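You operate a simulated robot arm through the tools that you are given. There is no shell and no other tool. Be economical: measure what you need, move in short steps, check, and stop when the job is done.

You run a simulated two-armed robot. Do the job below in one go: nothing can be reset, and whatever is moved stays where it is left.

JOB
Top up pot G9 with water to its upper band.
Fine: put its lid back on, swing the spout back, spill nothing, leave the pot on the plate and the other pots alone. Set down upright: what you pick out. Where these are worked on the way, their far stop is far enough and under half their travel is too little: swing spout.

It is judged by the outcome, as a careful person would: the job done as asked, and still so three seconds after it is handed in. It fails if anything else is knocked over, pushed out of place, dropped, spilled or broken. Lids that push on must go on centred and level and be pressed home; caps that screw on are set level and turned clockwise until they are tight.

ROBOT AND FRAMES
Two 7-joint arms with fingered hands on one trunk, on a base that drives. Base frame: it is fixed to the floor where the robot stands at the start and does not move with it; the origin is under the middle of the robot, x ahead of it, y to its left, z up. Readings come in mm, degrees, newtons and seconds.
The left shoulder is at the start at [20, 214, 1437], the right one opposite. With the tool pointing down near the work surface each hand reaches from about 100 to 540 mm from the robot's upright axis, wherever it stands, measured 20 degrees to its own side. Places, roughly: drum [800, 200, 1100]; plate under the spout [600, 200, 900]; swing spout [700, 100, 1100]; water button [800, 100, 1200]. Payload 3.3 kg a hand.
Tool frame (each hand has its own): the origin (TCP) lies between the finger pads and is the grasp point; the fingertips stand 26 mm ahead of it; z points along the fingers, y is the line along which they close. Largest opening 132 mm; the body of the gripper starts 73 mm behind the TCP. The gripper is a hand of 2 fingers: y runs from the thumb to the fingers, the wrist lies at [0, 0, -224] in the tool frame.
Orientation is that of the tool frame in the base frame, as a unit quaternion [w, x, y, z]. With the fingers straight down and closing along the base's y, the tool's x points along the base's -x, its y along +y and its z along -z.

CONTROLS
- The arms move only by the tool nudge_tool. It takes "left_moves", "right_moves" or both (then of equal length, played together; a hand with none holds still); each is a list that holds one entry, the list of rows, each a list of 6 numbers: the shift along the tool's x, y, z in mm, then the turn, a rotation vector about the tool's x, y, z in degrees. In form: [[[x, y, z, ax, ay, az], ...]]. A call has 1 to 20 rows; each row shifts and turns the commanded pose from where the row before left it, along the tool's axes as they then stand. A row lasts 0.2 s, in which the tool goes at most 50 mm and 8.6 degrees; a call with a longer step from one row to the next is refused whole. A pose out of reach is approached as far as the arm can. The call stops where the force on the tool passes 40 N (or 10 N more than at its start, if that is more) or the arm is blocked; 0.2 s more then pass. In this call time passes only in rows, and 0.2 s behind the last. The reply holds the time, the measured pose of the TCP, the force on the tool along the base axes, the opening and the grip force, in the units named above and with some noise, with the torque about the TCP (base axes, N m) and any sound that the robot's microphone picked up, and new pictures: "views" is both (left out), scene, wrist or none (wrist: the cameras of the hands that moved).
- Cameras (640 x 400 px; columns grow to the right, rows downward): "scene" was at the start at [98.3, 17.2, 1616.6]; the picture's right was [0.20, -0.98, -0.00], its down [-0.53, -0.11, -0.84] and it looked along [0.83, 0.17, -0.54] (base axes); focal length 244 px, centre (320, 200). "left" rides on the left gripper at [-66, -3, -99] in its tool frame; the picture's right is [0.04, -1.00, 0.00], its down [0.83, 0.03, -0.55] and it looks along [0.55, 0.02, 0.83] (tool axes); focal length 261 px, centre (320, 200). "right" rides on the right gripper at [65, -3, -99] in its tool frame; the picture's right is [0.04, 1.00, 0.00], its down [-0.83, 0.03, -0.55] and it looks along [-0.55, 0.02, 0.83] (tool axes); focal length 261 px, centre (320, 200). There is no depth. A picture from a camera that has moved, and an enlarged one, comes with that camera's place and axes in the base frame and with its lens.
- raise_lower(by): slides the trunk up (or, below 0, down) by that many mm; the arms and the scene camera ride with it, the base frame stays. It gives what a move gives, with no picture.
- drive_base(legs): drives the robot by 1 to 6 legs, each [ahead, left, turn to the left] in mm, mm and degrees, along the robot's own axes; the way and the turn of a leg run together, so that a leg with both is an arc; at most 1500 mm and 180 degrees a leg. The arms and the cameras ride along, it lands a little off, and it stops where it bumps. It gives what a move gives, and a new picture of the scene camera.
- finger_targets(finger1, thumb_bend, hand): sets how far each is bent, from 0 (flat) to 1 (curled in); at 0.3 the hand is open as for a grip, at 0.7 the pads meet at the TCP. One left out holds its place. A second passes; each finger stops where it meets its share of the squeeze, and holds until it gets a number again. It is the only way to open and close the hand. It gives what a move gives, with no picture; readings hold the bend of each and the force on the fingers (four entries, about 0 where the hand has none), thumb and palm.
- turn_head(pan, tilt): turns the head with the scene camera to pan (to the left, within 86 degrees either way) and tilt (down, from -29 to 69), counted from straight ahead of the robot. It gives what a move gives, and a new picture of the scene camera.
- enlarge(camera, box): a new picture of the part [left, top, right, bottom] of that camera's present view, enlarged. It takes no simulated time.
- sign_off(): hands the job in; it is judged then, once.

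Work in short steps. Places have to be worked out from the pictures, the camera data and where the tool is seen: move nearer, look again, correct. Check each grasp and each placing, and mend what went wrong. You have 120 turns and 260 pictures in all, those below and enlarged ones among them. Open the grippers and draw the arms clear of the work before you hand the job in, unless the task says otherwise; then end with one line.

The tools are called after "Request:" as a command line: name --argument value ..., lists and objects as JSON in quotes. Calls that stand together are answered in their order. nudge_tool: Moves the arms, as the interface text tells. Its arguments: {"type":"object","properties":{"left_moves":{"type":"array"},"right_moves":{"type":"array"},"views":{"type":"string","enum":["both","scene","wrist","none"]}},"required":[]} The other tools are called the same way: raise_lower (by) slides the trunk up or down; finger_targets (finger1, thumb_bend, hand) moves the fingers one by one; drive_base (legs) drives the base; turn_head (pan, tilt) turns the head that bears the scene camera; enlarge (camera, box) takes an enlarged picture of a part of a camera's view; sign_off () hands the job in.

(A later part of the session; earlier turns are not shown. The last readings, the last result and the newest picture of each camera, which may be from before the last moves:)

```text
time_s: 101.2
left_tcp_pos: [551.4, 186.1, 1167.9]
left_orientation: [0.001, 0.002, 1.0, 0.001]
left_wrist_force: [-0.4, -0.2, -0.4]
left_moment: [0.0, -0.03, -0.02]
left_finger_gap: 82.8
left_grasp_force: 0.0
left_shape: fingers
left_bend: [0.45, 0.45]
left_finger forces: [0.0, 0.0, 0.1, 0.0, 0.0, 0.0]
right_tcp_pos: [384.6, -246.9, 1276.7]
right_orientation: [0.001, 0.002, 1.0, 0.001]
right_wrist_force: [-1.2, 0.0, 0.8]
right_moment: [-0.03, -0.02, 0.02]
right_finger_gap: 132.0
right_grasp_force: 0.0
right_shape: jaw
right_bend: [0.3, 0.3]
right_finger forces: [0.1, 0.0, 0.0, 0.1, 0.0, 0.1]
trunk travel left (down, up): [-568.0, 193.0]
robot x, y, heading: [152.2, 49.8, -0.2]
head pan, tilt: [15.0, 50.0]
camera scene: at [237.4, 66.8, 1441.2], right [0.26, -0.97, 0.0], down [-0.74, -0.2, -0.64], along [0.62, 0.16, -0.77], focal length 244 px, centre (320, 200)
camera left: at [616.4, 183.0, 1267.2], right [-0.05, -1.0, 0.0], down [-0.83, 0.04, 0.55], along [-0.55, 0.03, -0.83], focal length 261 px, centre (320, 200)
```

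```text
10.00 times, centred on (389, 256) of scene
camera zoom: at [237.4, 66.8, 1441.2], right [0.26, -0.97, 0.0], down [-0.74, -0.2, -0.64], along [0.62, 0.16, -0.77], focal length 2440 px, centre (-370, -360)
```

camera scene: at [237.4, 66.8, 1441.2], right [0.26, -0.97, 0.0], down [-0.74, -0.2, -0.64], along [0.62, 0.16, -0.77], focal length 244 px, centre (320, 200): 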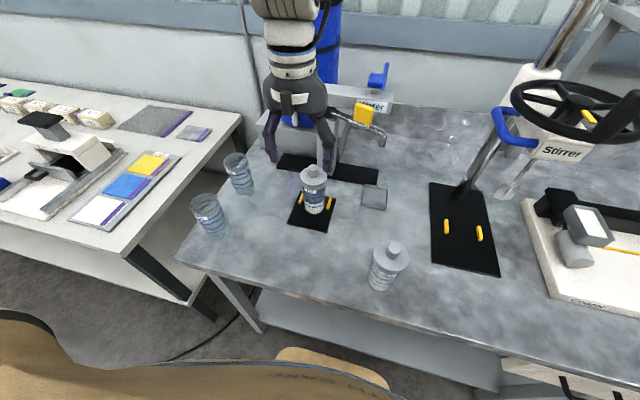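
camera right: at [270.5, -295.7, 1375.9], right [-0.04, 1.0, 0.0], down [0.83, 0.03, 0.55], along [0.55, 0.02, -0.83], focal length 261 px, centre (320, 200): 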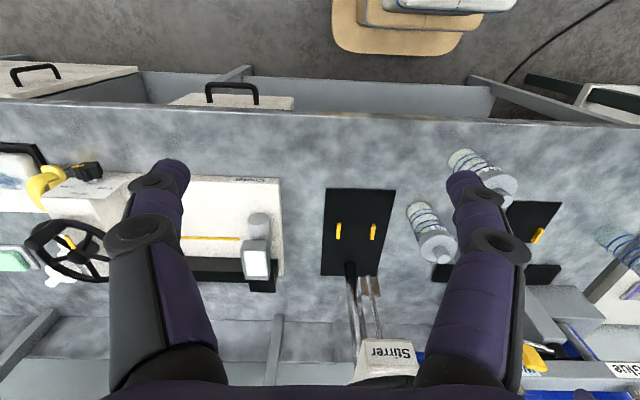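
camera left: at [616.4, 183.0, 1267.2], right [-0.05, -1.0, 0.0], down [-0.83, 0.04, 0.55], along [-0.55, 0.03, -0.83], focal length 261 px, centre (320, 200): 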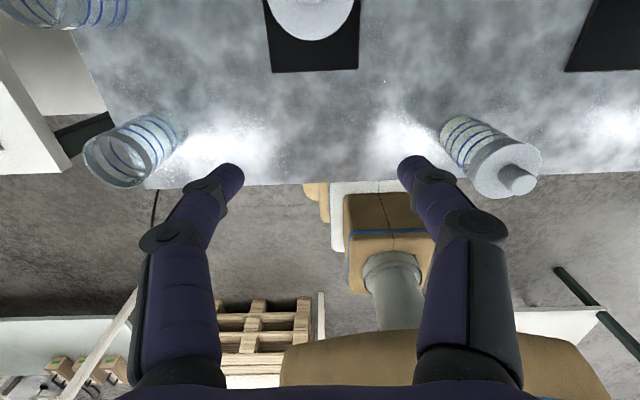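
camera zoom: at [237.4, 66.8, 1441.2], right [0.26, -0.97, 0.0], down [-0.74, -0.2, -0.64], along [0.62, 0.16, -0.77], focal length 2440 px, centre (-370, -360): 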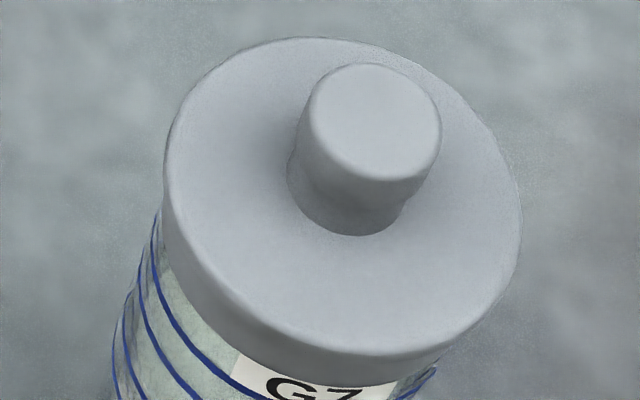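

A thin dark line shows under the front of the lid, unlike G7. I press straight down on the knob with closed fingertips to be sure it is home.

Request:
finger_targets --hand "left" --finger1 0.71 --thumb_bend 0.71

Request:
nudge_tool --left_moves '[[[-30, 0, 0, 0, 0, 0], [-32, 0, 0, 0, 0, 0], [-30, 1, 0, 0, 0, 0], [0, 0, 30, 0, 0, 0], [0, 0, 30, 0, 0, 0], [0, 0, 10, 0, 0, 0]]]'

Request:
enlarge --camera "scene" --box '[290, 130, 340, 200]'

```text
time_s: 102.2
left_tcp_pos: [551.8, 185.2, 1168.9]
left_orientation: [0.001, 0.003, 1.0, 0.001]
left_wrist_force: [-0.2, 0.2, -0.8]
left_moment: [-0.01, -0.01, -0.02]
left_finger_gap: 0.2
left_grasp_force: 0.0
left_shape: fingers
left_bend: [0.71, 0.71]
left_finger forces: [0.1, 0.0, 0.0, 0.0, 0.0, 0.0]
right_tcp_pos: [386.6, -246.4, 1276.2]
right_orientation: [0.0, 0.003, 1.0, 0.0]
right_wrist_force: [-0.8, -0.3, 0.5]
right_moment: [0.0, 0.01, 0.0]
right_finger_gap: 132.0
right_grasp_force: 0.1
right_shape: jaw
right_bend: [0.3, 0.3]
right_finger forces: [0.0, 0.0, 0.0, 0.0, 0.1, 0.0]
trunk travel left (down, up): [-568.0, 193.0]
robot x, y, heading: [149.4, 45.3, 0.0]
head pan, tilt: [15.0, 50.0]
```

```text
time_s: 103.6
left_tcp_pos: [645.3, 188.1, 1097.7]
left_orientation: [0.001, 0.002, 1.0, 0.0]
left_wrist_force: [-0.2, 0.4, 0.1]
left_moment: [-0.01, 0.03, -0.01]
left_finger_gap: 0.0
left_grasp_force: 0.1
left_shape: fingers
left_bend: [0.71, 0.71]
left_finger forces: [0.1, 0.0, 0.0, 0.0, 0.0, 0.1]
right_tcp_pos: [386.3, -247.0, 1275.8]
right_orientation: [0.0, 0.002, 1.0, 0.0]
right_wrist_force: [0.6, -0.8, 0.3]
right_moment: [0.04, -0.01, 0.01]
right_finger_gap: 132.0
right_grasp_force: 0.0
right_shape: jaw
right_bend: [0.3, 0.3]
right_finger forces: [0.0, 0.1, 0.1, 0.0, 0.0, 0.0]
trunk travel left (down, up): [-568.0, 193.0]
robot x, y, heading: [150.2, 54.5, -0.3]
head pan, tilt: [15.0, 50.0]
camera scene: at [238.2, 66.0, 1441.2], right [0.26, -0.97, 0.0], down [-0.74, -0.2, -0.64], along [0.62, 0.16, -0.77], focal length 244 px, centre (320, 200)
camera left: at [710.2, 183.3, 1196.2], right [-0.05, -1.0, 0.0], down [-0.83, 0.04, 0.55], along [-0.55, 0.03, -0.83], focal length 261 px, centre (320, 200)
```

scene: 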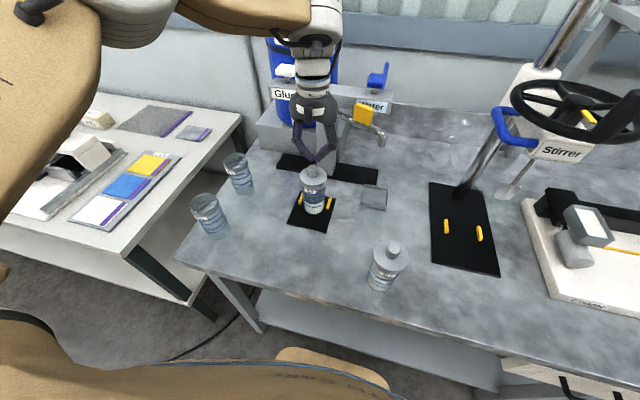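
left: 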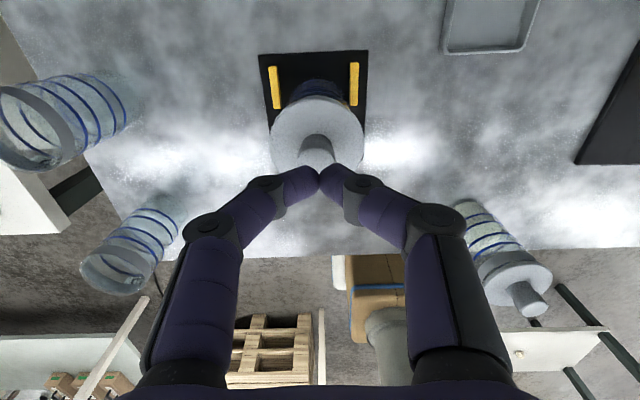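

```text
5.71 times, centred on (315, 165) of scene
camera zoom: at [238.2, 66.0, 1441.2], right [0.26, -0.97, 0.0], down [-0.74, -0.2, -0.64], along [0.62, 0.16, -0.77], focal length 1394 px, centre (349, 400)
```

zoom: 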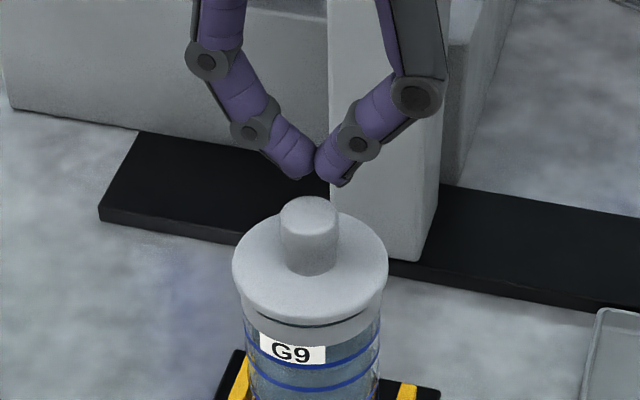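

The tips are about 5 mm ahead of and 2 mm right of the knob centre. I correct and press down on the knob.

Request:
nudge_tool --left_moves '[[[5, 2, 4, 0, 0, 0], [0, 0, 5, 0, 0, 0], [0, 0, 3, 0, 0, 0]]]' --views "none"

Request:
nudge_tool --left_moves '[[[0, 0, 2, 0, 0, 0], [0, 0, 2, 0, 0, 0]]]' --views "none"

```text
time_s: 104.4
left_tcp_pos: [640.2, 189.5, 1087.2]
left_orientation: [0.001, 0.003, 1.0, 0.001]
left_wrist_force: [0.2, 0.9, 0.0]
left_moment: [0.02, 0.03, -0.03]
left_finger_gap: 0.0
left_grasp_force: 0.1
left_shape: fingers
left_bend: [0.71, 0.71]
left_finger forces: [0.0, 0.1, 0.1, 0.1, 0.0, 0.0]
right_tcp_pos: [386.1, -247.0, 1275.2]
right_orientation: [0.0, 0.001, 1.0, 0.0]
right_wrist_force: [0.2, -0.3, -0.2]
right_moment: [0.02, -0.05, -0.01]
right_finger_gap: 132.1
right_grasp_force: 0.1
right_shape: jaw
right_bend: [0.3, 0.3]
right_finger forces: [0.0, 0.0, 0.0, 0.1, 0.0, 0.1]
trunk travel left (down, up): [-568.0, 193.0]
robot x, y, heading: [151.7, 49.2, 0.1]
head pan, tilt: [15.0, 50.0]
```

```text
time_s: 105.0
left_tcp_pos: [640.2, 188.6, 1084.3]
left_orientation: [0.001, 0.003, 1.0, 0.0]
left_wrist_force: [0.5, 0.4, 0.0]
left_moment: [-0.02, 0.01, 0.02]
left_finger_gap: 0.0
left_grasp_force: 0.2
left_shape: fingers
left_bend: [0.71, 0.71]
left_finger forces: [0.1, 0.0, 0.0, 0.0, 0.0, 0.0]
right_tcp_pos: [385.9, -246.7, 1275.3]
right_orientation: [0.0, 0.001, 1.0, 0.001]
right_wrist_force: [0.4, 0.1, 0.3]
right_moment: [-0.02, -0.01, -0.02]
right_finger_gap: 131.7
right_grasp_force: 0.0
right_shape: jaw
right_bend: [0.3, 0.3]
right_finger forces: [0.1, 0.0, 0.0, 0.0, 0.1, 0.0]
trunk travel left (down, up): [-568.0, 193.0]
robot x, y, heading: [154.0, 49.8, -0.4]
head pan, tilt: [15.0, 50.0]
```

Not yet touching. I step down further and check alignment before loading.

Request:
nudge_tool --left_moves '[[[0, 0, 2, 0, 0, 0], [0, 0, 2, 0, 0, 0], [0, 0, 2, 0, 0, 0]]]' --views "none"

Request:
enlarge --camera "scene" --box '[290, 130, 340, 200]'

```text
time_s: 105.8
left_tcp_pos: [638.3, 187.8, 1079.2]
left_orientation: [0.003, 0.002, 1.0, 0.001]
left_wrist_force: [1.0, -0.7, 26.0]
left_moment: [-0.12, 0.02, -0.02]
left_finger_gap: 0.1
left_grasp_force: 13.8
left_shape: fingers
left_bend: [0.72, 0.71]
left_finger forces: [10.2, 0.0, 0.1, 0.1, 16.9, 0.1]
right_tcp_pos: [384.6, -246.7, 1277.0]
right_orientation: [0.001, 0.002, 1.0, 0.0]
right_wrist_force: [0.2, 0.0, -0.4]
right_moment: [0.02, 0.01, 0.02]
right_finger_gap: 131.7
right_grasp_force: 0.1
right_shape: jaw
right_bend: [0.3, 0.3]
right_finger forces: [0.0, 0.0, 0.1, 0.0, 0.0, 0.0]
trunk travel left (down, up): [-568.0, 193.0]
robot x, y, heading: [150.3, 46.2, 0.0]
head pan, tilt: [15.0, 50.0]
```

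```text
5.71 times, centred on (315, 165) of scene
camera zoom: at [236.3, 65.0, 1441.6], right [0.26, -0.97, 0.0], down [-0.74, -0.2, -0.64], along [0.62, 0.16, -0.77], focal length 1394 px, centre (349, 400)
```

zoom: 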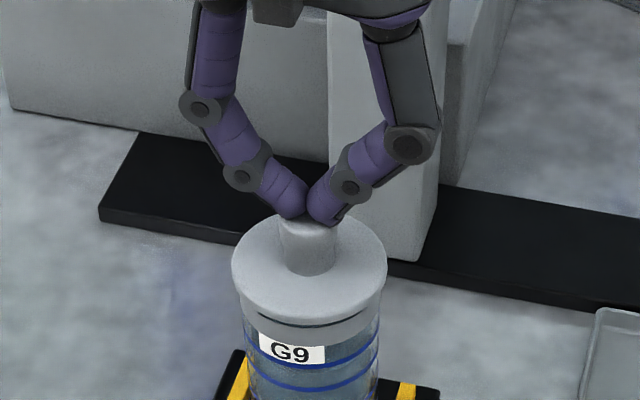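

26 N centred on the knob and the lid does not move. I push once more to about 35 N, then back off.

Request:
nudge_tool --left_moves '[[[0, 0, 1.3, 0, 0, 0], [0, 0, 0, 0, 0, 0]]]' --views "none"

Request:
enlarge --camera "scene" --box '[300, 163, 328, 193]'

Request:
enlarge --camera "left" --box '[250, 40, 390, 200]'

```text
time_s: 106.4
left_tcp_pos: [640.0, 189.1, 1080.3]
left_orientation: [0.006, 0.002, 1.0, -0.001]
left_wrist_force: [-4.0, -1.3, 19.5]
left_moment: [-0.06, 0.21, 0.0]
left_finger_gap: 0.0
left_grasp_force: 11.2
left_shape: fingers
left_bend: [0.72, 0.72]
left_finger forces: [8.4, 0.1, 0.0, 0.1, 14.2, 0.0]
right_tcp_pos: [384.6, -248.2, 1275.9]
right_orientation: [0.001, 0.002, 1.0, -0.001]
right_wrist_force: [-1.2, 0.3, 0.4]
right_moment: [0.0, 0.03, 0.03]
right_finger_gap: 131.9
right_grasp_force: 0.0
right_shape: jaw
right_bend: [0.3, 0.3]
right_finger forces: [0.1, 0.1, 0.0, 0.0, 0.0, 0.0]
trunk travel left (down, up): [-568.0, 193.0]
robot x, y, heading: [150.5, 48.6, -0.2]
head pan, tilt: [15.0, 50.0]
stopped in row 2 (left hand): the force on the tool passed its limit at 41 N (the readings are from after the stop); the commanded pose is now the measured one
```

```text
13.33 times, centred on (314, 178) of scene
camera zoom: at [236.8, 65.7, 1441.1], right [0.26, -0.97, 0.0], down [-0.74, -0.2, -0.64], along [0.62, 0.16, -0.77], focal length 3253 px, centre (400, 493)
```

zoom: 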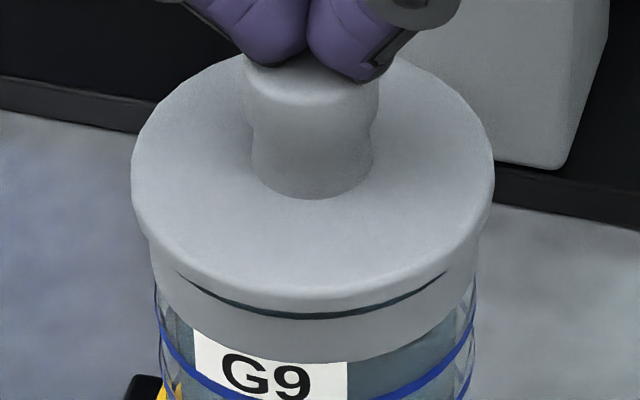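

```text
2.50 times, centred on (320, 120) of left
camera zoom: at [704.6, 184.6, 1179.3], right [-0.04, -1.0, 0.0], down [-0.84, 0.04, 0.54], along [-0.54, 0.02, -0.84], focal length 652 px, centre (320, 400)
```

zoom: 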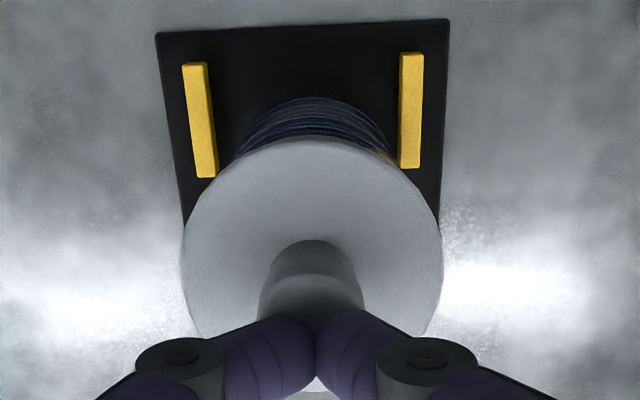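

At 41 N the lid did not move, so it is bearing firmly. I retreat and take the same framed picture as before removal for a direct comparison of lid height.

Request:
nudge_tool --left_moves '[[[0, 0, -10, 0, 0, 0], [0, 0, -40, 0, 0, 0], [10, 0, -40, 0, 0, 0], [40, 0, 0, 0, 0, 0], [40, 0, 0, 0, 0, 0]]]' --views "none"

Request:
enlarge --camera "scene" --box '[280, 130, 350, 210]'

Request:
enlarge --camera "scene" --box '[270, 110, 370, 230]'

```text
time_s: 107.6
left_tcp_pos: [547.9, 188.7, 1168.8]
left_orientation: [0.004, 0.002, 1.0, 0.0]
left_wrist_force: [-0.5, 0.0, -0.1]
left_moment: [-0.02, 0.02, 0.04]
left_finger_gap: 0.1
left_grasp_force: 0.0
left_shape: fingers
left_bend: [0.71, 0.71]
left_finger forces: [0.1, 0.0, 0.0, 0.0, 0.0, 0.0]
right_tcp_pos: [385.5, -247.5, 1276.2]
right_orientation: [0.001, 0.001, 1.0, 0.0]
right_wrist_force: [-0.1, -0.1, 0.3]
right_moment: [0.02, -0.04, -0.01]
right_finger_gap: 131.8
right_grasp_force: 0.0
right_shape: jaw
right_bend: [0.3, 0.3]
right_finger forces: [0.0, 0.0, 0.0, 0.0, 0.0, 0.0]
trunk travel left (down, up): [-568.0, 193.0]
robot x, y, heading: [149.0, 48.9, -0.1]
head pan, tilt: [15.0, 50.0]
```

```text
5.00 times, centred on (315, 170) of scene
camera zoom: at [237.7, 66.0, 1441.2], right [0.26, -0.97, 0.0], down [-0.74, -0.2, -0.64], along [0.62, 0.16, -0.77], focal length 1220 px, centre (345, 350)
```

zoom: 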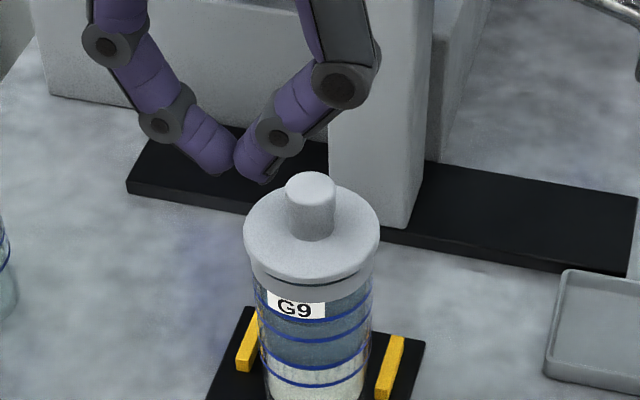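

```text
3.33 times, centred on (320, 170) of scene
camera zoom: at [237.7, 66.0, 1441.2], right [0.26, -0.97, 0.0], down [-0.74, -0.2, -0.64], along [0.62, 0.16, -0.77], focal length 813 px, centre (320, 300)
```

zoom: 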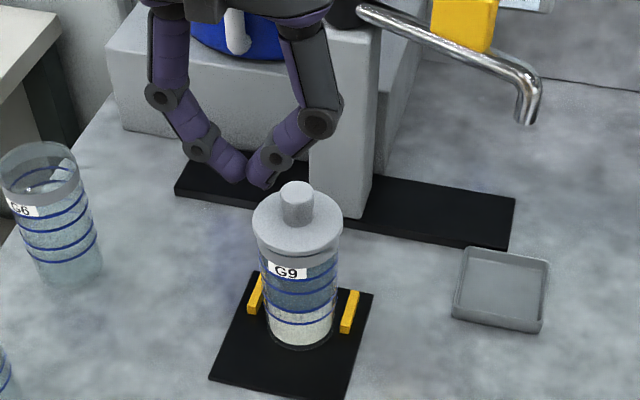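

Height is nearly as before, but a ~2 mm line remains at the front, suggesting the lid sits a touch toward -x. I re-grip the knob and nudge the lid gently ahead while pressing lightly.

Request:
finger_targets --hand "left" --finger1 0.5 --thumb_bend 0.5

Request:
nudge_tool --left_moves '[[[-32, 0, 0, 0, 0, 0], [-32, 0, 0, 0, 0, 0], [-32, -1, 0, 0, 0, 0], [0, 0, 40, 0, 0, 0], [0, 0, 40, 0, 0, 0], [0, 0, 20, 0, 0, 0]]]' --views "wrist"

Request:
enlarge --camera "scene" --box '[290, 140, 340, 200]'

```text
time_s: 108.6
left_tcp_pos: [550.6, 188.6, 1168.2]
left_orientation: [0.003, 0.001, 1.0, 0.001]
left_wrist_force: [-0.3, 0.1, -0.5]
left_moment: [0.01, -0.03, 0.01]
left_finger_gap: 65.9
left_grasp_force: 0.1
left_shape: fingers
left_bend: [0.5, 0.5]
left_finger forces: [0.0, 0.0, 0.0, 0.1, 0.0, 0.0]
right_tcp_pos: [386.3, -245.9, 1276.5]
right_orientation: [0.0, 0.002, 1.0, 0.0]
right_wrist_force: [-0.5, 0.4, -0.6]
right_moment: [0.0, 0.01, -0.05]
right_finger_gap: 131.8
right_grasp_force: 0.0
right_shape: jaw
right_bend: [0.3, 0.3]
right_finger forces: [0.1, 0.0, 0.1, 0.1, 0.1, 0.0]
trunk travel left (down, up): [-568.0, 193.0]
robot x, y, heading: [151.5, 47.5, 0.0]
head pan, tilt: [15.0, 50.0]
```

```text
time_s: 110.0
left_tcp_pos: [649.0, 185.8, 1066.1]
left_orientation: [0.004, 0.002, 1.0, 0.0]
left_wrist_force: [0.6, -0.2, -0.1]
left_moment: [0.01, 0.01, -0.02]
left_finger_gap: 65.8
left_grasp_force: 0.0
left_shape: fingers
left_bend: [0.5, 0.5]
left_finger forces: [0.0, 0.1, 0.0, 0.1, 0.0, 0.0]
right_tcp_pos: [385.6, -246.8, 1275.8]
right_orientation: [0.001, 0.002, 1.0, 0.0]
right_wrist_force: [-0.2, 0.0, 0.1]
right_moment: [0.0, -0.03, -0.03]
right_finger_gap: 131.8
right_grasp_force: 0.0
right_shape: jaw
right_bend: [0.3, 0.3]
right_finger forces: [0.0, 0.0, 0.0, 0.0, 0.0, 0.0]
trunk travel left (down, up): [-568.0, 193.0]
robot x, y, heading: [149.0, 43.9, -0.4]
head pan, tilt: [15.0, 50.0]
camera left: at [713.7, 183.7, 1165.0], right [-0.05, -1.0, 0.0], down [-0.84, 0.04, 0.55], along [-0.55, 0.03, -0.84], focal length 261 px, centre (320, 200)
```

left: 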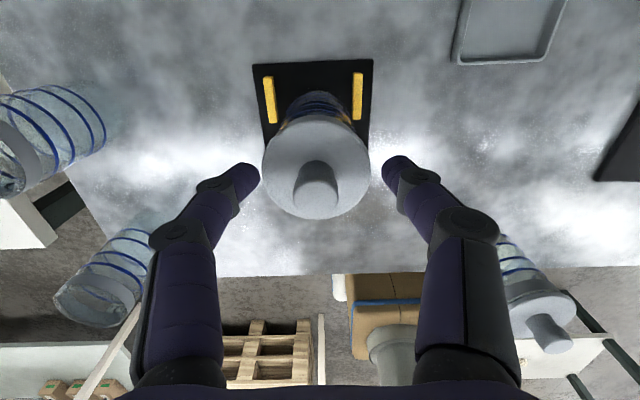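

```text
6.67 times, centred on (315, 170) of scene
camera zoom: at [238.3, 66.1, 1441.1], right [0.26, -0.97, 0.0], down [-0.74, -0.2, -0.64], along [0.62, 0.16, -0.77], focal length 1627 px, centre (353, 400)
```

zoom: 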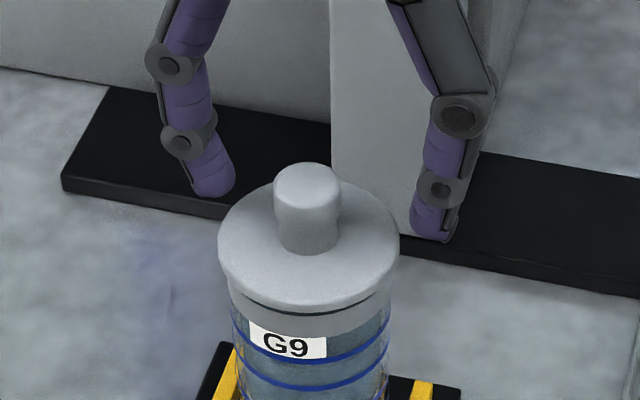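

The knob is about 7 mm nearer and 3 mm left of the finger centre. I correct and grip.

Request:
nudge_tool --left_moves '[[[7, 3, 1, 0, 0, 0]]]' --views "none"

Request:
finger_targets --hand "left" --finger1 0.63 --thumb_bend 0.63

Request:
finger_targets --hand "left" --finger1 0.75 --thumb_bend 0.75

Request:
enlarge --camera "scene" --box '[300, 163, 328, 193]'

```text
time_s: 110.4
left_tcp_pos: [641.9, 190.9, 1066.5]
left_orientation: [0.004, 0.001, 1.0, 0.001]
left_wrist_force: [0.1, 0.6, 0.0]
left_moment: [0.01, 0.01, 0.0]
left_finger_gap: 65.9
left_grasp_force: 0.0
left_shape: fingers
left_bend: [0.5, 0.5]
left_finger forces: [0.1, 0.0, 0.0, 0.0, 0.0, 0.0]
right_tcp_pos: [385.5, -245.7, 1275.9]
right_orientation: [0.001, 0.002, 1.0, 0.0]
right_wrist_force: [0.3, -0.6, -0.2]
right_moment: [-0.03, -0.02, 0.02]
right_finger_gap: 131.8
right_grasp_force: 0.0
right_shape: jaw
right_bend: [0.3, 0.3]
right_finger forces: [0.0, 0.1, 0.0, 0.0, 0.1, 0.0]
trunk travel left (down, up): [-568.0, 193.0]
robot x, y, heading: [152.2, 49.6, -0.1]
head pan, tilt: [15.0, 50.0]
```

```text
time_s: 111.4
left_tcp_pos: [641.1, 189.8, 1065.2]
left_orientation: [0.004, 0.002, 1.0, 0.0]
left_wrist_force: [-1.4, -0.2, -0.1]
left_moment: [-0.02, 0.04, 0.01]
left_finger_gap: 24.7
left_grasp_force: 0.5
left_shape: fingers
left_bend: [0.63, 0.63]
left_finger forces: [0.1, 0.1, 0.1, 0.0, 0.4, 0.0]
right_tcp_pos: [385.0, -246.5, 1275.2]
right_orientation: [0.001, 0.002, 1.0, 0.0]
right_wrist_force: [-0.4, 0.2, 0.0]
right_moment: [-0.03, 0.0, 0.0]
right_finger_gap: 131.9
right_grasp_force: 0.1
right_shape: jaw
right_bend: [0.3, 0.3]
right_finger forces: [0.1, 0.0, 0.0, 0.0, 0.0, 0.0]
trunk travel left (down, up): [-568.0, 193.0]
robot x, y, heading: [151.5, 45.5, -0.2]
head pan, tilt: [15.0, 50.0]
```

```text
time_s: 112.4
left_tcp_pos: [640.3, 189.2, 1064.6]
left_orientation: [0.004, 0.001, 1.0, 0.0]
left_wrist_force: [0.3, -0.2, 0.2]
left_moment: [0.0, 0.01, 0.0]
left_finger_gap: 19.9
left_grasp_force: 11.6
left_shape: fingers
left_bend: [0.69, 0.68]
left_finger forces: [12.0, 0.1, 0.0, 0.0, 11.7, 0.0]
right_tcp_pos: [385.8, -246.9, 1275.5]
right_orientation: [0.0, 0.002, 1.0, -0.001]
right_wrist_force: [-0.5, 0.1, -0.3]
right_moment: [0.0, -0.01, -0.02]
right_finger_gap: 131.7
right_grasp_force: 0.1
right_shape: jaw
right_bend: [0.3, 0.3]
right_finger forces: [0.0, 0.0, 0.1, 0.1, 0.1, 0.1]
trunk travel left (down, up): [-568.0, 193.0]
robot x, y, heading: [150.6, 47.7, -0.2]
head pan, tilt: [15.0, 50.0]
heard: snap
```

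```text
13.33 times, centred on (314, 178) of scene
camera zoom: at [238.4, 65.9, 1441.1], right [0.26, -0.97, 0.0], down [-0.74, -0.2, -0.64], along [0.62, 0.16, -0.77], focal length 3253 px, centre (400, 493)
```

zoom: 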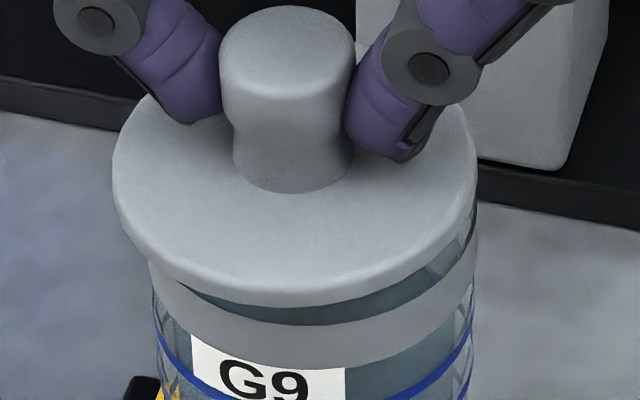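

The grip popped the lid off again (snap) and it now sits crooked. So it had been seated before. I lift it 12 mm to re-centre it properly.

Request:
nudge_tool --left_moves '[[[0, 0, -6, 0, 0, 0], [0, -2.5, -8, 0, 0, 0]]]' --views "none"

Request:
enlarge --camera "scene" --box '[295, 145, 335, 195]'

Request:
enlarge --camera "left" --box '[240, 40, 400, 220]'

```text
time_s: 113.0
left_tcp_pos: [640.4, 187.5, 1081.0]
left_orientation: [0.003, 0.001, 1.0, 0.0]
left_wrist_force: [0.4, 1.1, -0.5]
left_moment: [0.0, 0.01, 0.0]
left_finger_gap: 19.5
left_grasp_force: 11.6
left_shape: fingers
left_bend: [0.69, 0.68]
left_finger forces: [12.0, 0.1, 0.0, 0.0, 11.8, 0.1]
right_tcp_pos: [385.2, -247.3, 1275.9]
right_orientation: [0.0, 0.002, 1.0, 0.0]
right_wrist_force: [0.5, 0.4, -0.4]
right_moment: [0.01, 0.02, 0.01]
right_finger_gap: 131.6
right_grasp_force: 0.1
right_shape: jaw
right_bend: [0.3, 0.3]
right_finger forces: [0.1, 0.0, 0.0, 0.0, 0.0, 0.1]
trunk travel left (down, up): [-568.0, 193.0]
robot x, y, heading: [146.8, 48.5, -0.4]
head pan, tilt: [15.0, 50.0]
```

```text
8.00 times, centred on (315, 170) of scene
camera zoom: at [238.3, 65.7, 1441.1], right [0.26, -0.97, 0.0], down [-0.74, -0.2, -0.64], along [0.62, 0.16, -0.77], focal length 1952 px, centre (360, 440)
```

zoom: 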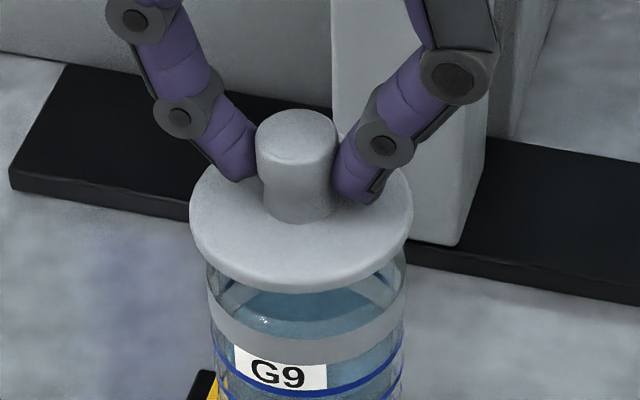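

```text
2.22 times, centred on (320, 130) of left
camera zoom: at [705.7, 184.7, 1179.6], right [-0.04, -1.0, 0.0], down [-0.84, 0.04, 0.55], along [-0.55, 0.03, -0.84], focal length 579 px, centre (320, 356)
```

zoom: 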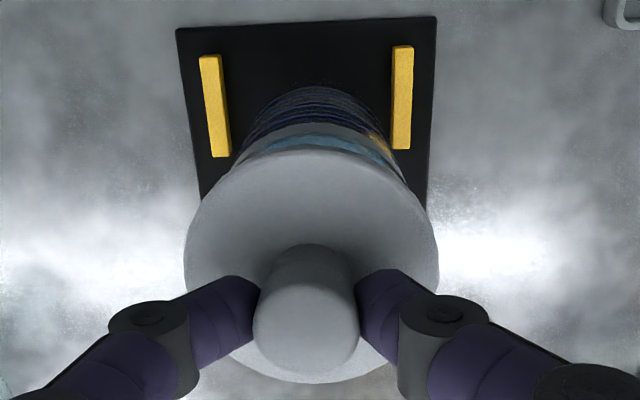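

Comparing with the earlier successful placement (TCP 646,186), the lid must go about 5.5 mm ahead and 1.4 mm right. I correct, lower to z≈1073 and compare pictures.

Request:
nudge_tool --left_moves '[[[-5.5, -1.4, 3, 0, 0, 0], [0, 0, 4, 0, 0, 0]]]' --views "none"

Request:
enlarge --camera "scene" --box '[295, 145, 335, 195]'

Request:
enlarge --camera "left" --box '[240, 40, 400, 220]'

```text
time_s: 113.6
left_tcp_pos: [645.8, 187.7, 1074.4]
left_orientation: [0.004, 0.002, 1.0, 0.001]
left_wrist_force: [-0.1, 0.1, 0.3]
left_moment: [-0.03, 0.0, 0.02]
left_finger_gap: 19.8
left_grasp_force: 11.8
left_shape: fingers
left_bend: [0.69, 0.68]
left_finger forces: [12.0, 0.0, 0.0, 0.0, 11.8, 0.0]
right_tcp_pos: [385.4, -245.8, 1275.0]
right_orientation: [0.0, 0.002, 1.0, 0.0]
right_wrist_force: [-0.2, 0.2, 0.5]
right_moment: [0.01, -0.01, 0.01]
right_finger_gap: 131.9
right_grasp_force: 0.1
right_shape: jaw
right_bend: [0.3, 0.3]
right_finger forces: [0.0, 0.1, 0.0, 0.0, 0.0, 0.0]
trunk travel left (down, up): [-568.0, 193.0]
robot x, y, heading: [151.0, 45.9, -0.0]
head pan, tilt: [15.0, 50.0]
```

```text
8.00 times, centred on (315, 170) of scene
camera zoom: at [238.4, 66.1, 1441.1], right [0.26, -0.97, 0.0], down [-0.74, -0.2, -0.64], along [0.62, 0.16, -0.77], focal length 1952 px, centre (360, 440)
```

zoom: 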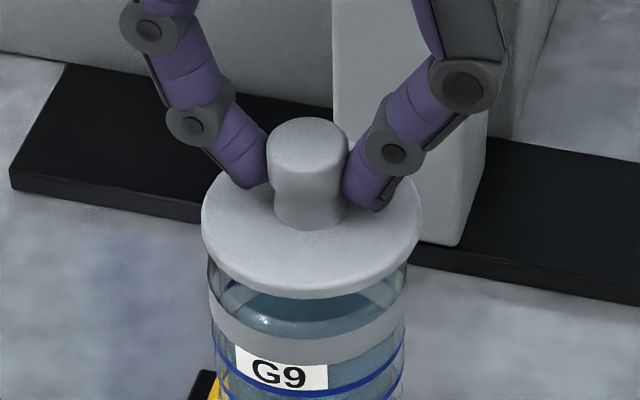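

```text
2.22 times, centred on (320, 130) of left
camera zoom: at [710.5, 183.4, 1172.9], right [-0.04, -1.0, 0.0], down [-0.84, 0.04, 0.55], along [-0.55, 0.03, -0.84], focal length 579 px, centre (320, 356)
```

zoom: 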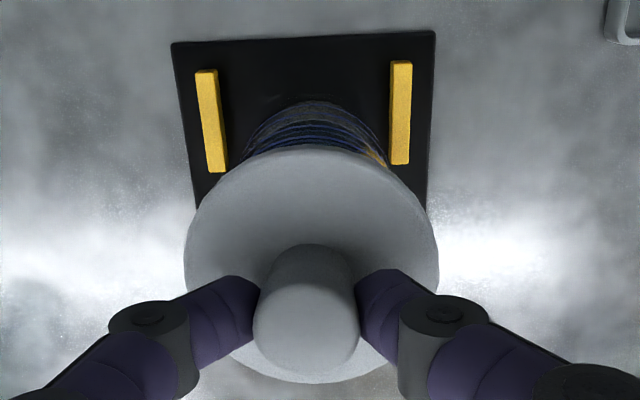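

The lid is now 1 mm too far right and a bit higher in the grip than before; x matches. I correct y and lower in steps until contact/snap.

Request:
nudge_tool --left_moves '[[[0, 1, 4, 0, 0, 0], [0, 0, 4, 0, 0, 0], [0, 0, 3, 0, 0, 0]]]' --views "none"

Request:
enlarge --camera "scene" --box '[300, 163, 328, 193]'

```text
time_s: 114.4
left_tcp_pos: [644.8, 187.8, 1063.4]
left_orientation: [0.005, 0.002, 1.0, 0.001]
left_wrist_force: [0.3, 0.1, 0.8]
left_moment: [0.04, 0.01, 0.01]
left_finger_gap: 19.8
left_grasp_force: 12.4
left_shape: fingers
left_bend: [0.7, 0.68]
left_finger forces: [12.3, 0.0, 0.1, 0.0, 12.4, 0.1]
right_tcp_pos: [385.4, -247.7, 1275.8]
right_orientation: [0.0, 0.002, 1.0, -0.001]
right_wrist_force: [1.2, 0.1, 0.1]
right_moment: [0.02, -0.02, -0.02]
right_finger_gap: 131.8
right_grasp_force: 0.0
right_shape: jaw
right_bend: [0.3, 0.3]
right_finger forces: [0.1, 0.0, 0.1, 0.0, 0.0, 0.0]
trunk travel left (down, up): [-568.0, 193.0]
robot x, y, heading: [153.3, 49.4, -0.3]
head pan, tilt: [15.0, 50.0]
```

```text
13.33 times, centred on (314, 178) of scene
camera zoom: at [238.4, 65.8, 1441.2], right [0.26, -0.97, 0.0], down [-0.74, -0.2, -0.64], along [0.62, 0.16, -0.77], focal length 3253 px, centre (400, 493)
```

zoom: 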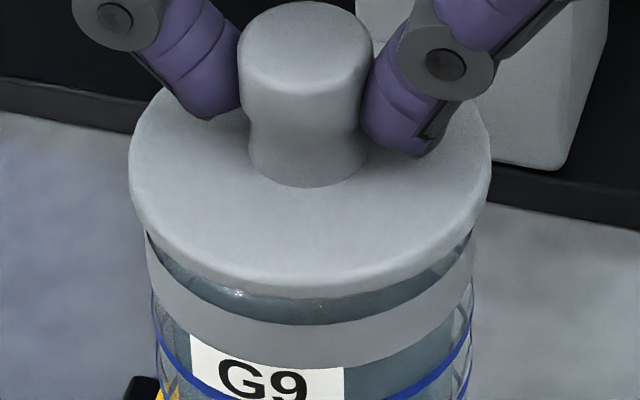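

Centred and level now (lid 310 versus ring 311). I continue down in small steps.

Request:
nudge_tool --left_moves '[[[0, 0, 2, 0, 0, 0], [0, 0, 2, 0, 0, 0], [0, 0, 1.5, 0, 0, 0]]]' --views "none"

Request:
enlarge --camera "scene" --box '[300, 163, 328, 193]'

```text
time_s: 115.2
left_tcp_pos: [644.9, 187.4, 1059.1]
left_orientation: [0.006, 0.002, 1.0, 0.001]
left_wrist_force: [2.6, -1.3, 24.0]
left_moment: [0.06, -0.02, -0.03]
left_finger_gap: 19.5
left_grasp_force: 17.3
left_shape: fingers
left_bend: [0.72, 0.66]
left_finger forces: [16.3, 0.0, 0.1, 0.1, 17.5, 0.1]
right_tcp_pos: [383.8, -246.9, 1276.3]
right_orientation: [0.001, 0.002, 1.0, 0.0]
right_wrist_force: [-0.9, 0.1, 0.6]
right_moment: [0.0, -0.01, 0.02]
right_finger_gap: 131.8
right_grasp_force: 0.1
right_shape: jaw
right_bend: [0.3, 0.3]
right_finger forces: [0.0, 0.0, 0.0, 0.0, 0.0, 0.0]
trunk travel left (down, up): [-568.0, 193.0]
robot x, y, heading: [152.3, 44.1, -0.2]
head pan, tilt: [15.0, 50.0]
```

```text
13.33 times, centred on (314, 178) of scene
camera zoom: at [236.7, 65.1, 1441.5], right [0.26, -0.97, 0.0], down [-0.74, -0.2, -0.64], along [0.62, 0.16, -0.77], focal length 3253 px, centre (400, 493)
```

zoom: 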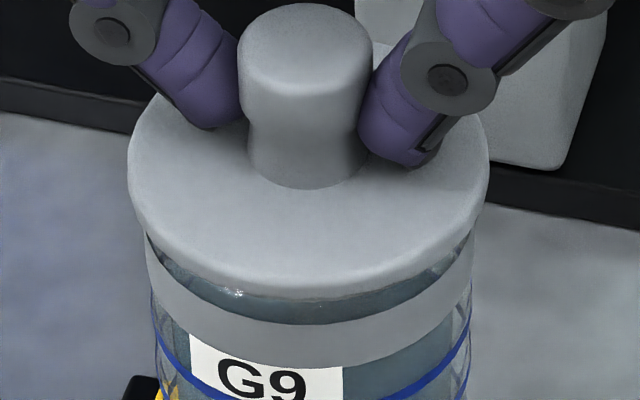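

24 N and no drop: the lid is resting on the rim, slightly off. I unload and compare with the wrist view of the earlier good seat (lid top edge at row 157, bar ends at rows 180/170).

Request:
nudge_tool --left_moves '[[[0, 0, -4, 0, 0, 0]]]' --views "none"

Request:
enlarge --camera "left" --box '[240, 40, 400, 220]'

```text
time_s: 115.6
left_tcp_pos: [644.4, 187.4, 1060.6]
left_orientation: [0.002, 0.003, 1.0, 0.001]
left_wrist_force: [2.1, -1.7, 9.6]
left_moment: [-0.01, 0.01, 0.0]
left_finger_gap: 19.4
left_grasp_force: 14.1
left_shape: fingers
left_bend: [0.72, 0.67]
left_finger forces: [13.3, 0.1, 0.0, 0.0, 14.7, 0.0]
right_tcp_pos: [386.5, -247.2, 1276.0]
right_orientation: [0.001, 0.002, 1.0, 0.0]
right_wrist_force: [0.2, -0.5, 0.1]
right_moment: [-0.01, 0.0, 0.01]
right_finger_gap: 131.9
right_grasp_force: 0.0
right_shape: jaw
right_bend: [0.3, 0.3]
right_finger forces: [0.0, 0.0, 0.0, 0.0, 0.1, 0.0]
trunk travel left (down, up): [-568.0, 193.0]
robot x, y, heading: [149.9, 47.4, -0.3]
head pan, tilt: [15.0, 50.0]
```

```text
2.22 times, centred on (320, 130) of left
camera zoom: at [709.5, 184.6, 1159.6], right [-0.05, -1.0, 0.0], down [-0.84, 0.04, 0.55], along [-0.55, 0.03, -0.84], focal length 579 px, centre (320, 356)
```

zoom: 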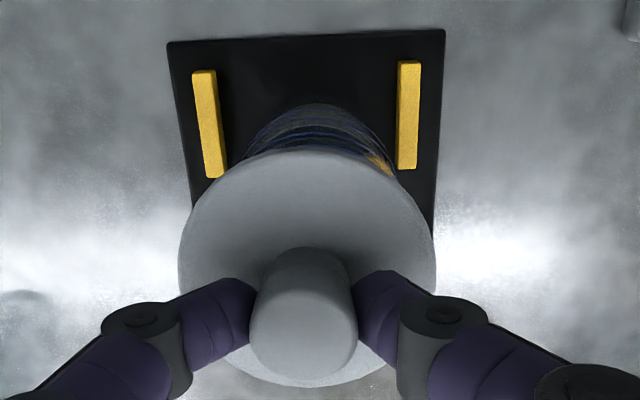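

By this comparison x matches, while y needs about -1.5 mm. I unload a little, slide 1.5 mm right, and press again.

Request:
nudge_tool --left_moves '[[[0, 0, -1, 0, 0, 0], [0, -1.5, 0, 0, 0, 0], [0, 0, 1.5, 0, 0, 0], [0, 0, 1.5, 0, 0, 0], [0, 0, 1.5, 0, 0, 0]]]' --views "none"

Request:
enlarge --camera "scene" --box '[300, 163, 328, 193]'

```text
time_s: 116.8
left_tcp_pos: [644.9, 185.2, 1059.8]
left_orientation: [0.005, 0.002, 1.0, 0.0]
left_wrist_force: [1.0, 0.6, 18.4]
left_moment: [0.12, -0.02, -0.01]
left_finger_gap: 19.4
left_grasp_force: 15.4
left_shape: fingers
left_bend: [0.71, 0.66]
left_finger forces: [16.0, 0.0, 0.1, 0.0, 15.0, 0.1]
right_tcp_pos: [383.9, -246.5, 1275.8]
right_orientation: [0.0, 0.002, 1.0, 0.001]
right_wrist_force: [0.2, 0.7, 0.1]
right_moment: [-0.02, 0.03, -0.01]
right_finger_gap: 131.8
right_grasp_force: 0.1
right_shape: jaw
right_bend: [0.3, 0.3]
right_finger forces: [0.1, 0.1, 0.1, 0.0, 0.0, 0.0]
trunk travel left (down, up): [-568.0, 193.0]
robot x, y, heading: [150.5, 46.2, -0.2]
head pan, tilt: [15.0, 50.0]
```

```text
13.33 times, centred on (314, 178) of scene
camera zoom: at [236.9, 65.6, 1441.4], right [0.26, -0.97, 0.0], down [-0.74, -0.2, -0.64], along [0.62, 0.16, -0.77], focal length 3253 px, centre (400, 493)
```

zoom: 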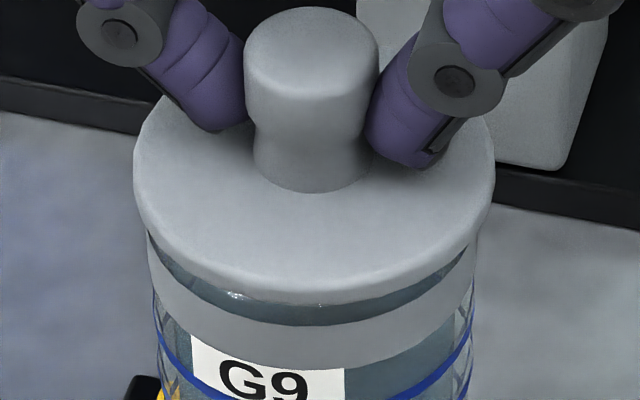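

The y now matches the good seat (134–495). The rows differ by 10 px, so it may be about 2 mm too far ahead. I unload slightly, slide 2 mm back, and press.

Request:
nudge_tool --left_moves '[[[0, 0, -3, 0, 0, 0], [2, 0, 0, 0, 0, 0], [0, 0, 1.5, 0, 0, 0], [0, 0, 1.5, 0, 0, 0], [0, 0, 1, 0, 0, 0]]]' --views "none"

Request:
enlarge --camera "scene" --box '[300, 163, 328, 193]'

```text
time_s: 118.0
left_tcp_pos: [642.3, 185.5, 1058.8]
left_orientation: [0.006, 0.002, 1.0, 0.001]
left_wrist_force: [4.1, -0.1, 24.1]
left_moment: [0.11, -0.08, 0.0]
left_finger_gap: 19.3
left_grasp_force: 16.9
left_shape: fingers
left_bend: [0.72, 0.71]
left_finger forces: [16.6, 0.0, 0.0, 0.0, 17.2, 0.0]
right_tcp_pos: [384.9, -247.1, 1276.7]
right_orientation: [0.001, 0.002, 1.0, 0.001]
right_wrist_force: [-0.5, -0.6, 0.5]
right_moment: [-0.01, 0.03, 0.0]
right_finger_gap: 131.9
right_grasp_force: 0.1
right_shape: jaw
right_bend: [0.3, 0.3]
right_finger forces: [0.1, 0.0, 0.1, 0.0, 0.0, 0.0]
trunk travel left (down, up): [-568.0, 193.0]
robot x, y, heading: [149.4, 49.0, -0.1]
head pan, tilt: [15.0, 50.0]
```

```text
13.33 times, centred on (314, 178) of scene
camera zoom: at [237.1, 65.2, 1441.4], right [0.26, -0.97, 0.0], down [-0.74, -0.2, -0.64], along [0.62, 0.16, -0.77], focal length 3253 px, centre (400, 493)
```

zoom: 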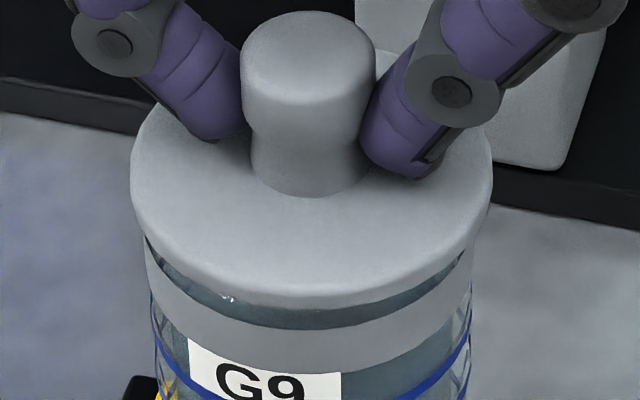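

The pot dragged along slightly under load. I lift the lid just off the rim, shift it 1.5 mm back and 0.7 mm left relative to the pot, then press again.

Request:
nudge_tool --left_moves '[[[0, 0, -5, 0, 0, 0], [0, 0, -3, 0, 0, 0], [1.5, 0.7, 0, 0, 0, 0], [0, 0, 3, 0, 0, 0], [0, 0, 2, 0, 0, 0], [0, 0, 1.5, 0, 0, 0]]]' --views "none"

Request:
enlarge --camera "scene" --box '[300, 163, 328, 193]'

```text
time_s: 119.4
left_tcp_pos: [639.5, 186.7, 1059.8]
left_orientation: [0.005, 0.001, 1.0, -0.001]
left_wrist_force: [-0.9, -0.9, 13.4]
left_moment: [0.03, 0.04, 0.03]
left_finger_gap: 19.3
left_grasp_force: 13.9
left_shape: fingers
left_bend: [0.71, 0.67]
left_finger forces: [13.8, 0.0, 0.0, 0.0, 14.2, 0.1]
right_tcp_pos: [384.0, -247.0, 1276.0]
right_orientation: [0.001, 0.002, 1.0, 0.0]
right_wrist_force: [-0.7, 0.4, -0.2]
right_moment: [0.01, 0.03, 0.02]
right_finger_gap: 131.7
right_grasp_force: 0.0
right_shape: jaw
right_bend: [0.3, 0.3]
right_finger forces: [0.0, 0.1, 0.0, 0.0, 0.0, 0.0]
trunk travel left (down, up): [-568.0, 193.0]
robot x, y, heading: [153.1, 51.8, 0.1]
head pan, tilt: [15.0, 50.0]
heard: snap
```

```text
13.33 times, centred on (314, 178) of scene
camera zoom: at [236.8, 65.3, 1441.4], right [0.26, -0.97, 0.0], down [-0.74, -0.2, -0.64], along [0.62, 0.16, -0.77], focal length 3253 px, centre (400, 493)
```

zoom: 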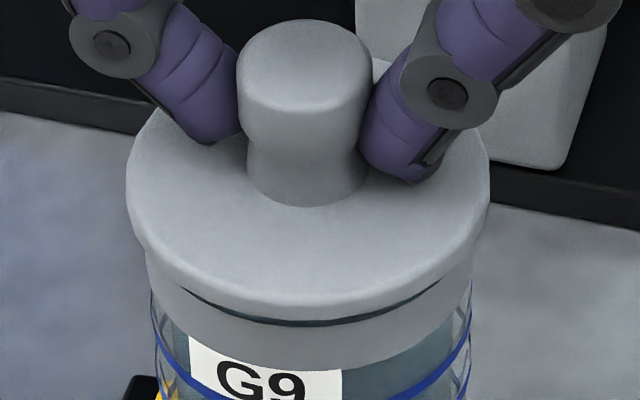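

Snap: the lid dropped back into the seat, same height as before (51 px from lid edge to ring bottom), centred and level. I press a bit more, then ease off and release.

Request:
nudge_tool --left_moves '[[[0, 0, 1.5, 0, 0, 0], [0, 0, 1.5, 0, 0, 0], [0, 0, -2.5, 0, 0, 0], [0, 0, -1.5, 0, 0, 0]]]' --views "none"

Request:
finger_targets --hand "left" --finger1 0.64 --thumb_bend 0.64

Request:
nudge_tool --left_moves '[[[0, 0, -4, 0, 0, 0], [0, 0, -5, 0, 0, 0], [0, 0, -6, 0, 0, 0]]]' --views "none"

Request:
enlarge --camera "scene" --box '[290, 140, 340, 200]'

```text
time_s: 120.4
left_tcp_pos: [639.4, 186.4, 1060.0]
left_orientation: [0.004, 0.001, 1.0, 0.001]
left_wrist_force: [-0.2, -0.9, 15.6]
left_moment: [0.0, 0.04, 0.0]
left_finger_gap: 19.4
left_grasp_force: 14.8
left_shape: fingers
left_bend: [0.72, 0.66]
left_finger forces: [14.6, 0.0, 0.0, 0.0, 15.9, 0.1]
right_tcp_pos: [385.4, -246.9, 1276.0]
right_orientation: [0.0, 0.002, 1.0, 0.001]
right_wrist_force: [0.4, -0.9, -0.4]
right_moment: [-0.01, 0.0, 0.0]
right_finger_gap: 132.0
right_grasp_force: 0.0
right_shape: jaw
right_bend: [0.3, 0.3]
right_finger forces: [0.1, 0.1, 0.0, 0.1, 0.0, 0.0]
trunk travel left (down, up): [-568.0, 193.0]
robot x, y, heading: [151.8, 46.7, -0.4]
head pan, tilt: [15.0, 50.0]
```

```text
time_s: 121.4
left_tcp_pos: [640.7, 187.8, 1059.6]
left_orientation: [0.005, 0.001, 1.0, 0.0]
left_wrist_force: [0.6, 3.5, 12.9]
left_moment: [0.19, -0.01, 0.02]
left_finger_gap: 21.4
left_grasp_force: 8.0
left_shape: fingers
left_bend: [0.66, 0.64]
left_finger forces: [11.6, 0.0, 0.0, 0.1, 4.5, 0.1]
right_tcp_pos: [384.5, -246.5, 1275.7]
right_orientation: [0.001, 0.002, 1.0, -0.001]
right_wrist_force: [0.0, -0.3, -0.3]
right_moment: [0.0, -0.04, 0.0]
right_finger_gap: 132.0
right_grasp_force: 0.0
right_shape: jaw
right_bend: [0.3, 0.3]
right_finger forces: [0.1, 0.0, 0.1, 0.1, 0.1, 0.0]
trunk travel left (down, up): [-568.0, 193.0]
robot x, y, heading: [151.6, 46.2, -0.2]
head pan, tilt: [15.0, 50.0]
```

```text
time_s: 122.2
left_tcp_pos: [641.5, 186.4, 1074.1]
left_orientation: [0.003, 0.002, 1.0, 0.0]
left_wrist_force: [-0.5, -0.1, -0.6]
left_moment: [-0.01, -0.01, 0.0]
left_finger_gap: 23.2
left_grasp_force: 1.0
left_shape: fingers
left_bend: [0.63, 0.64]
left_finger forces: [0.9, 0.0, 0.0, 0.0, 0.7, 0.0]
right_tcp_pos: [385.2, -247.1, 1276.1]
right_orientation: [-0.001, 0.002, 1.0, 0.0]
right_wrist_force: [0.8, -0.4, 0.2]
right_moment: [-0.01, -0.01, 0.01]
right_finger_gap: 132.0
right_grasp_force: 0.1
right_shape: jaw
right_bend: [0.3, 0.3]
right_finger forces: [0.0, 0.0, 0.0, 0.1, 0.2, 0.0]
trunk travel left (down, up): [-568.0, 193.0]
robot x, y, heading: [150.3, 47.2, -0.1]
head pan, tilt: [15.0, 50.0]
heard: snap
```

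```text
6.67 times, centred on (315, 170) of scene
camera zoom: at [238.5, 65.8, 1441.1], right [0.26, -0.97, 0.0], down [-0.74, -0.2, -0.64], along [0.62, 0.16, -0.77], focal length 1627 px, centre (353, 400)
```

zoom: 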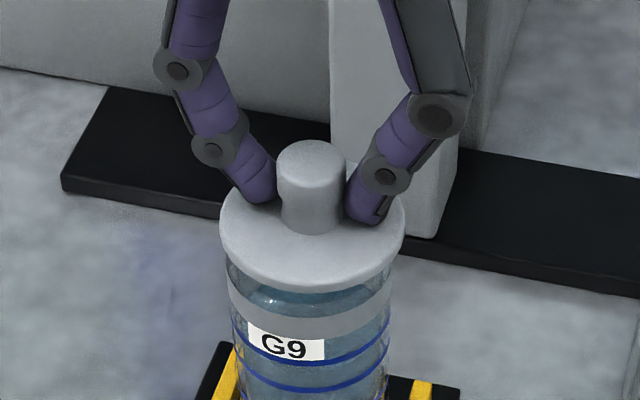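

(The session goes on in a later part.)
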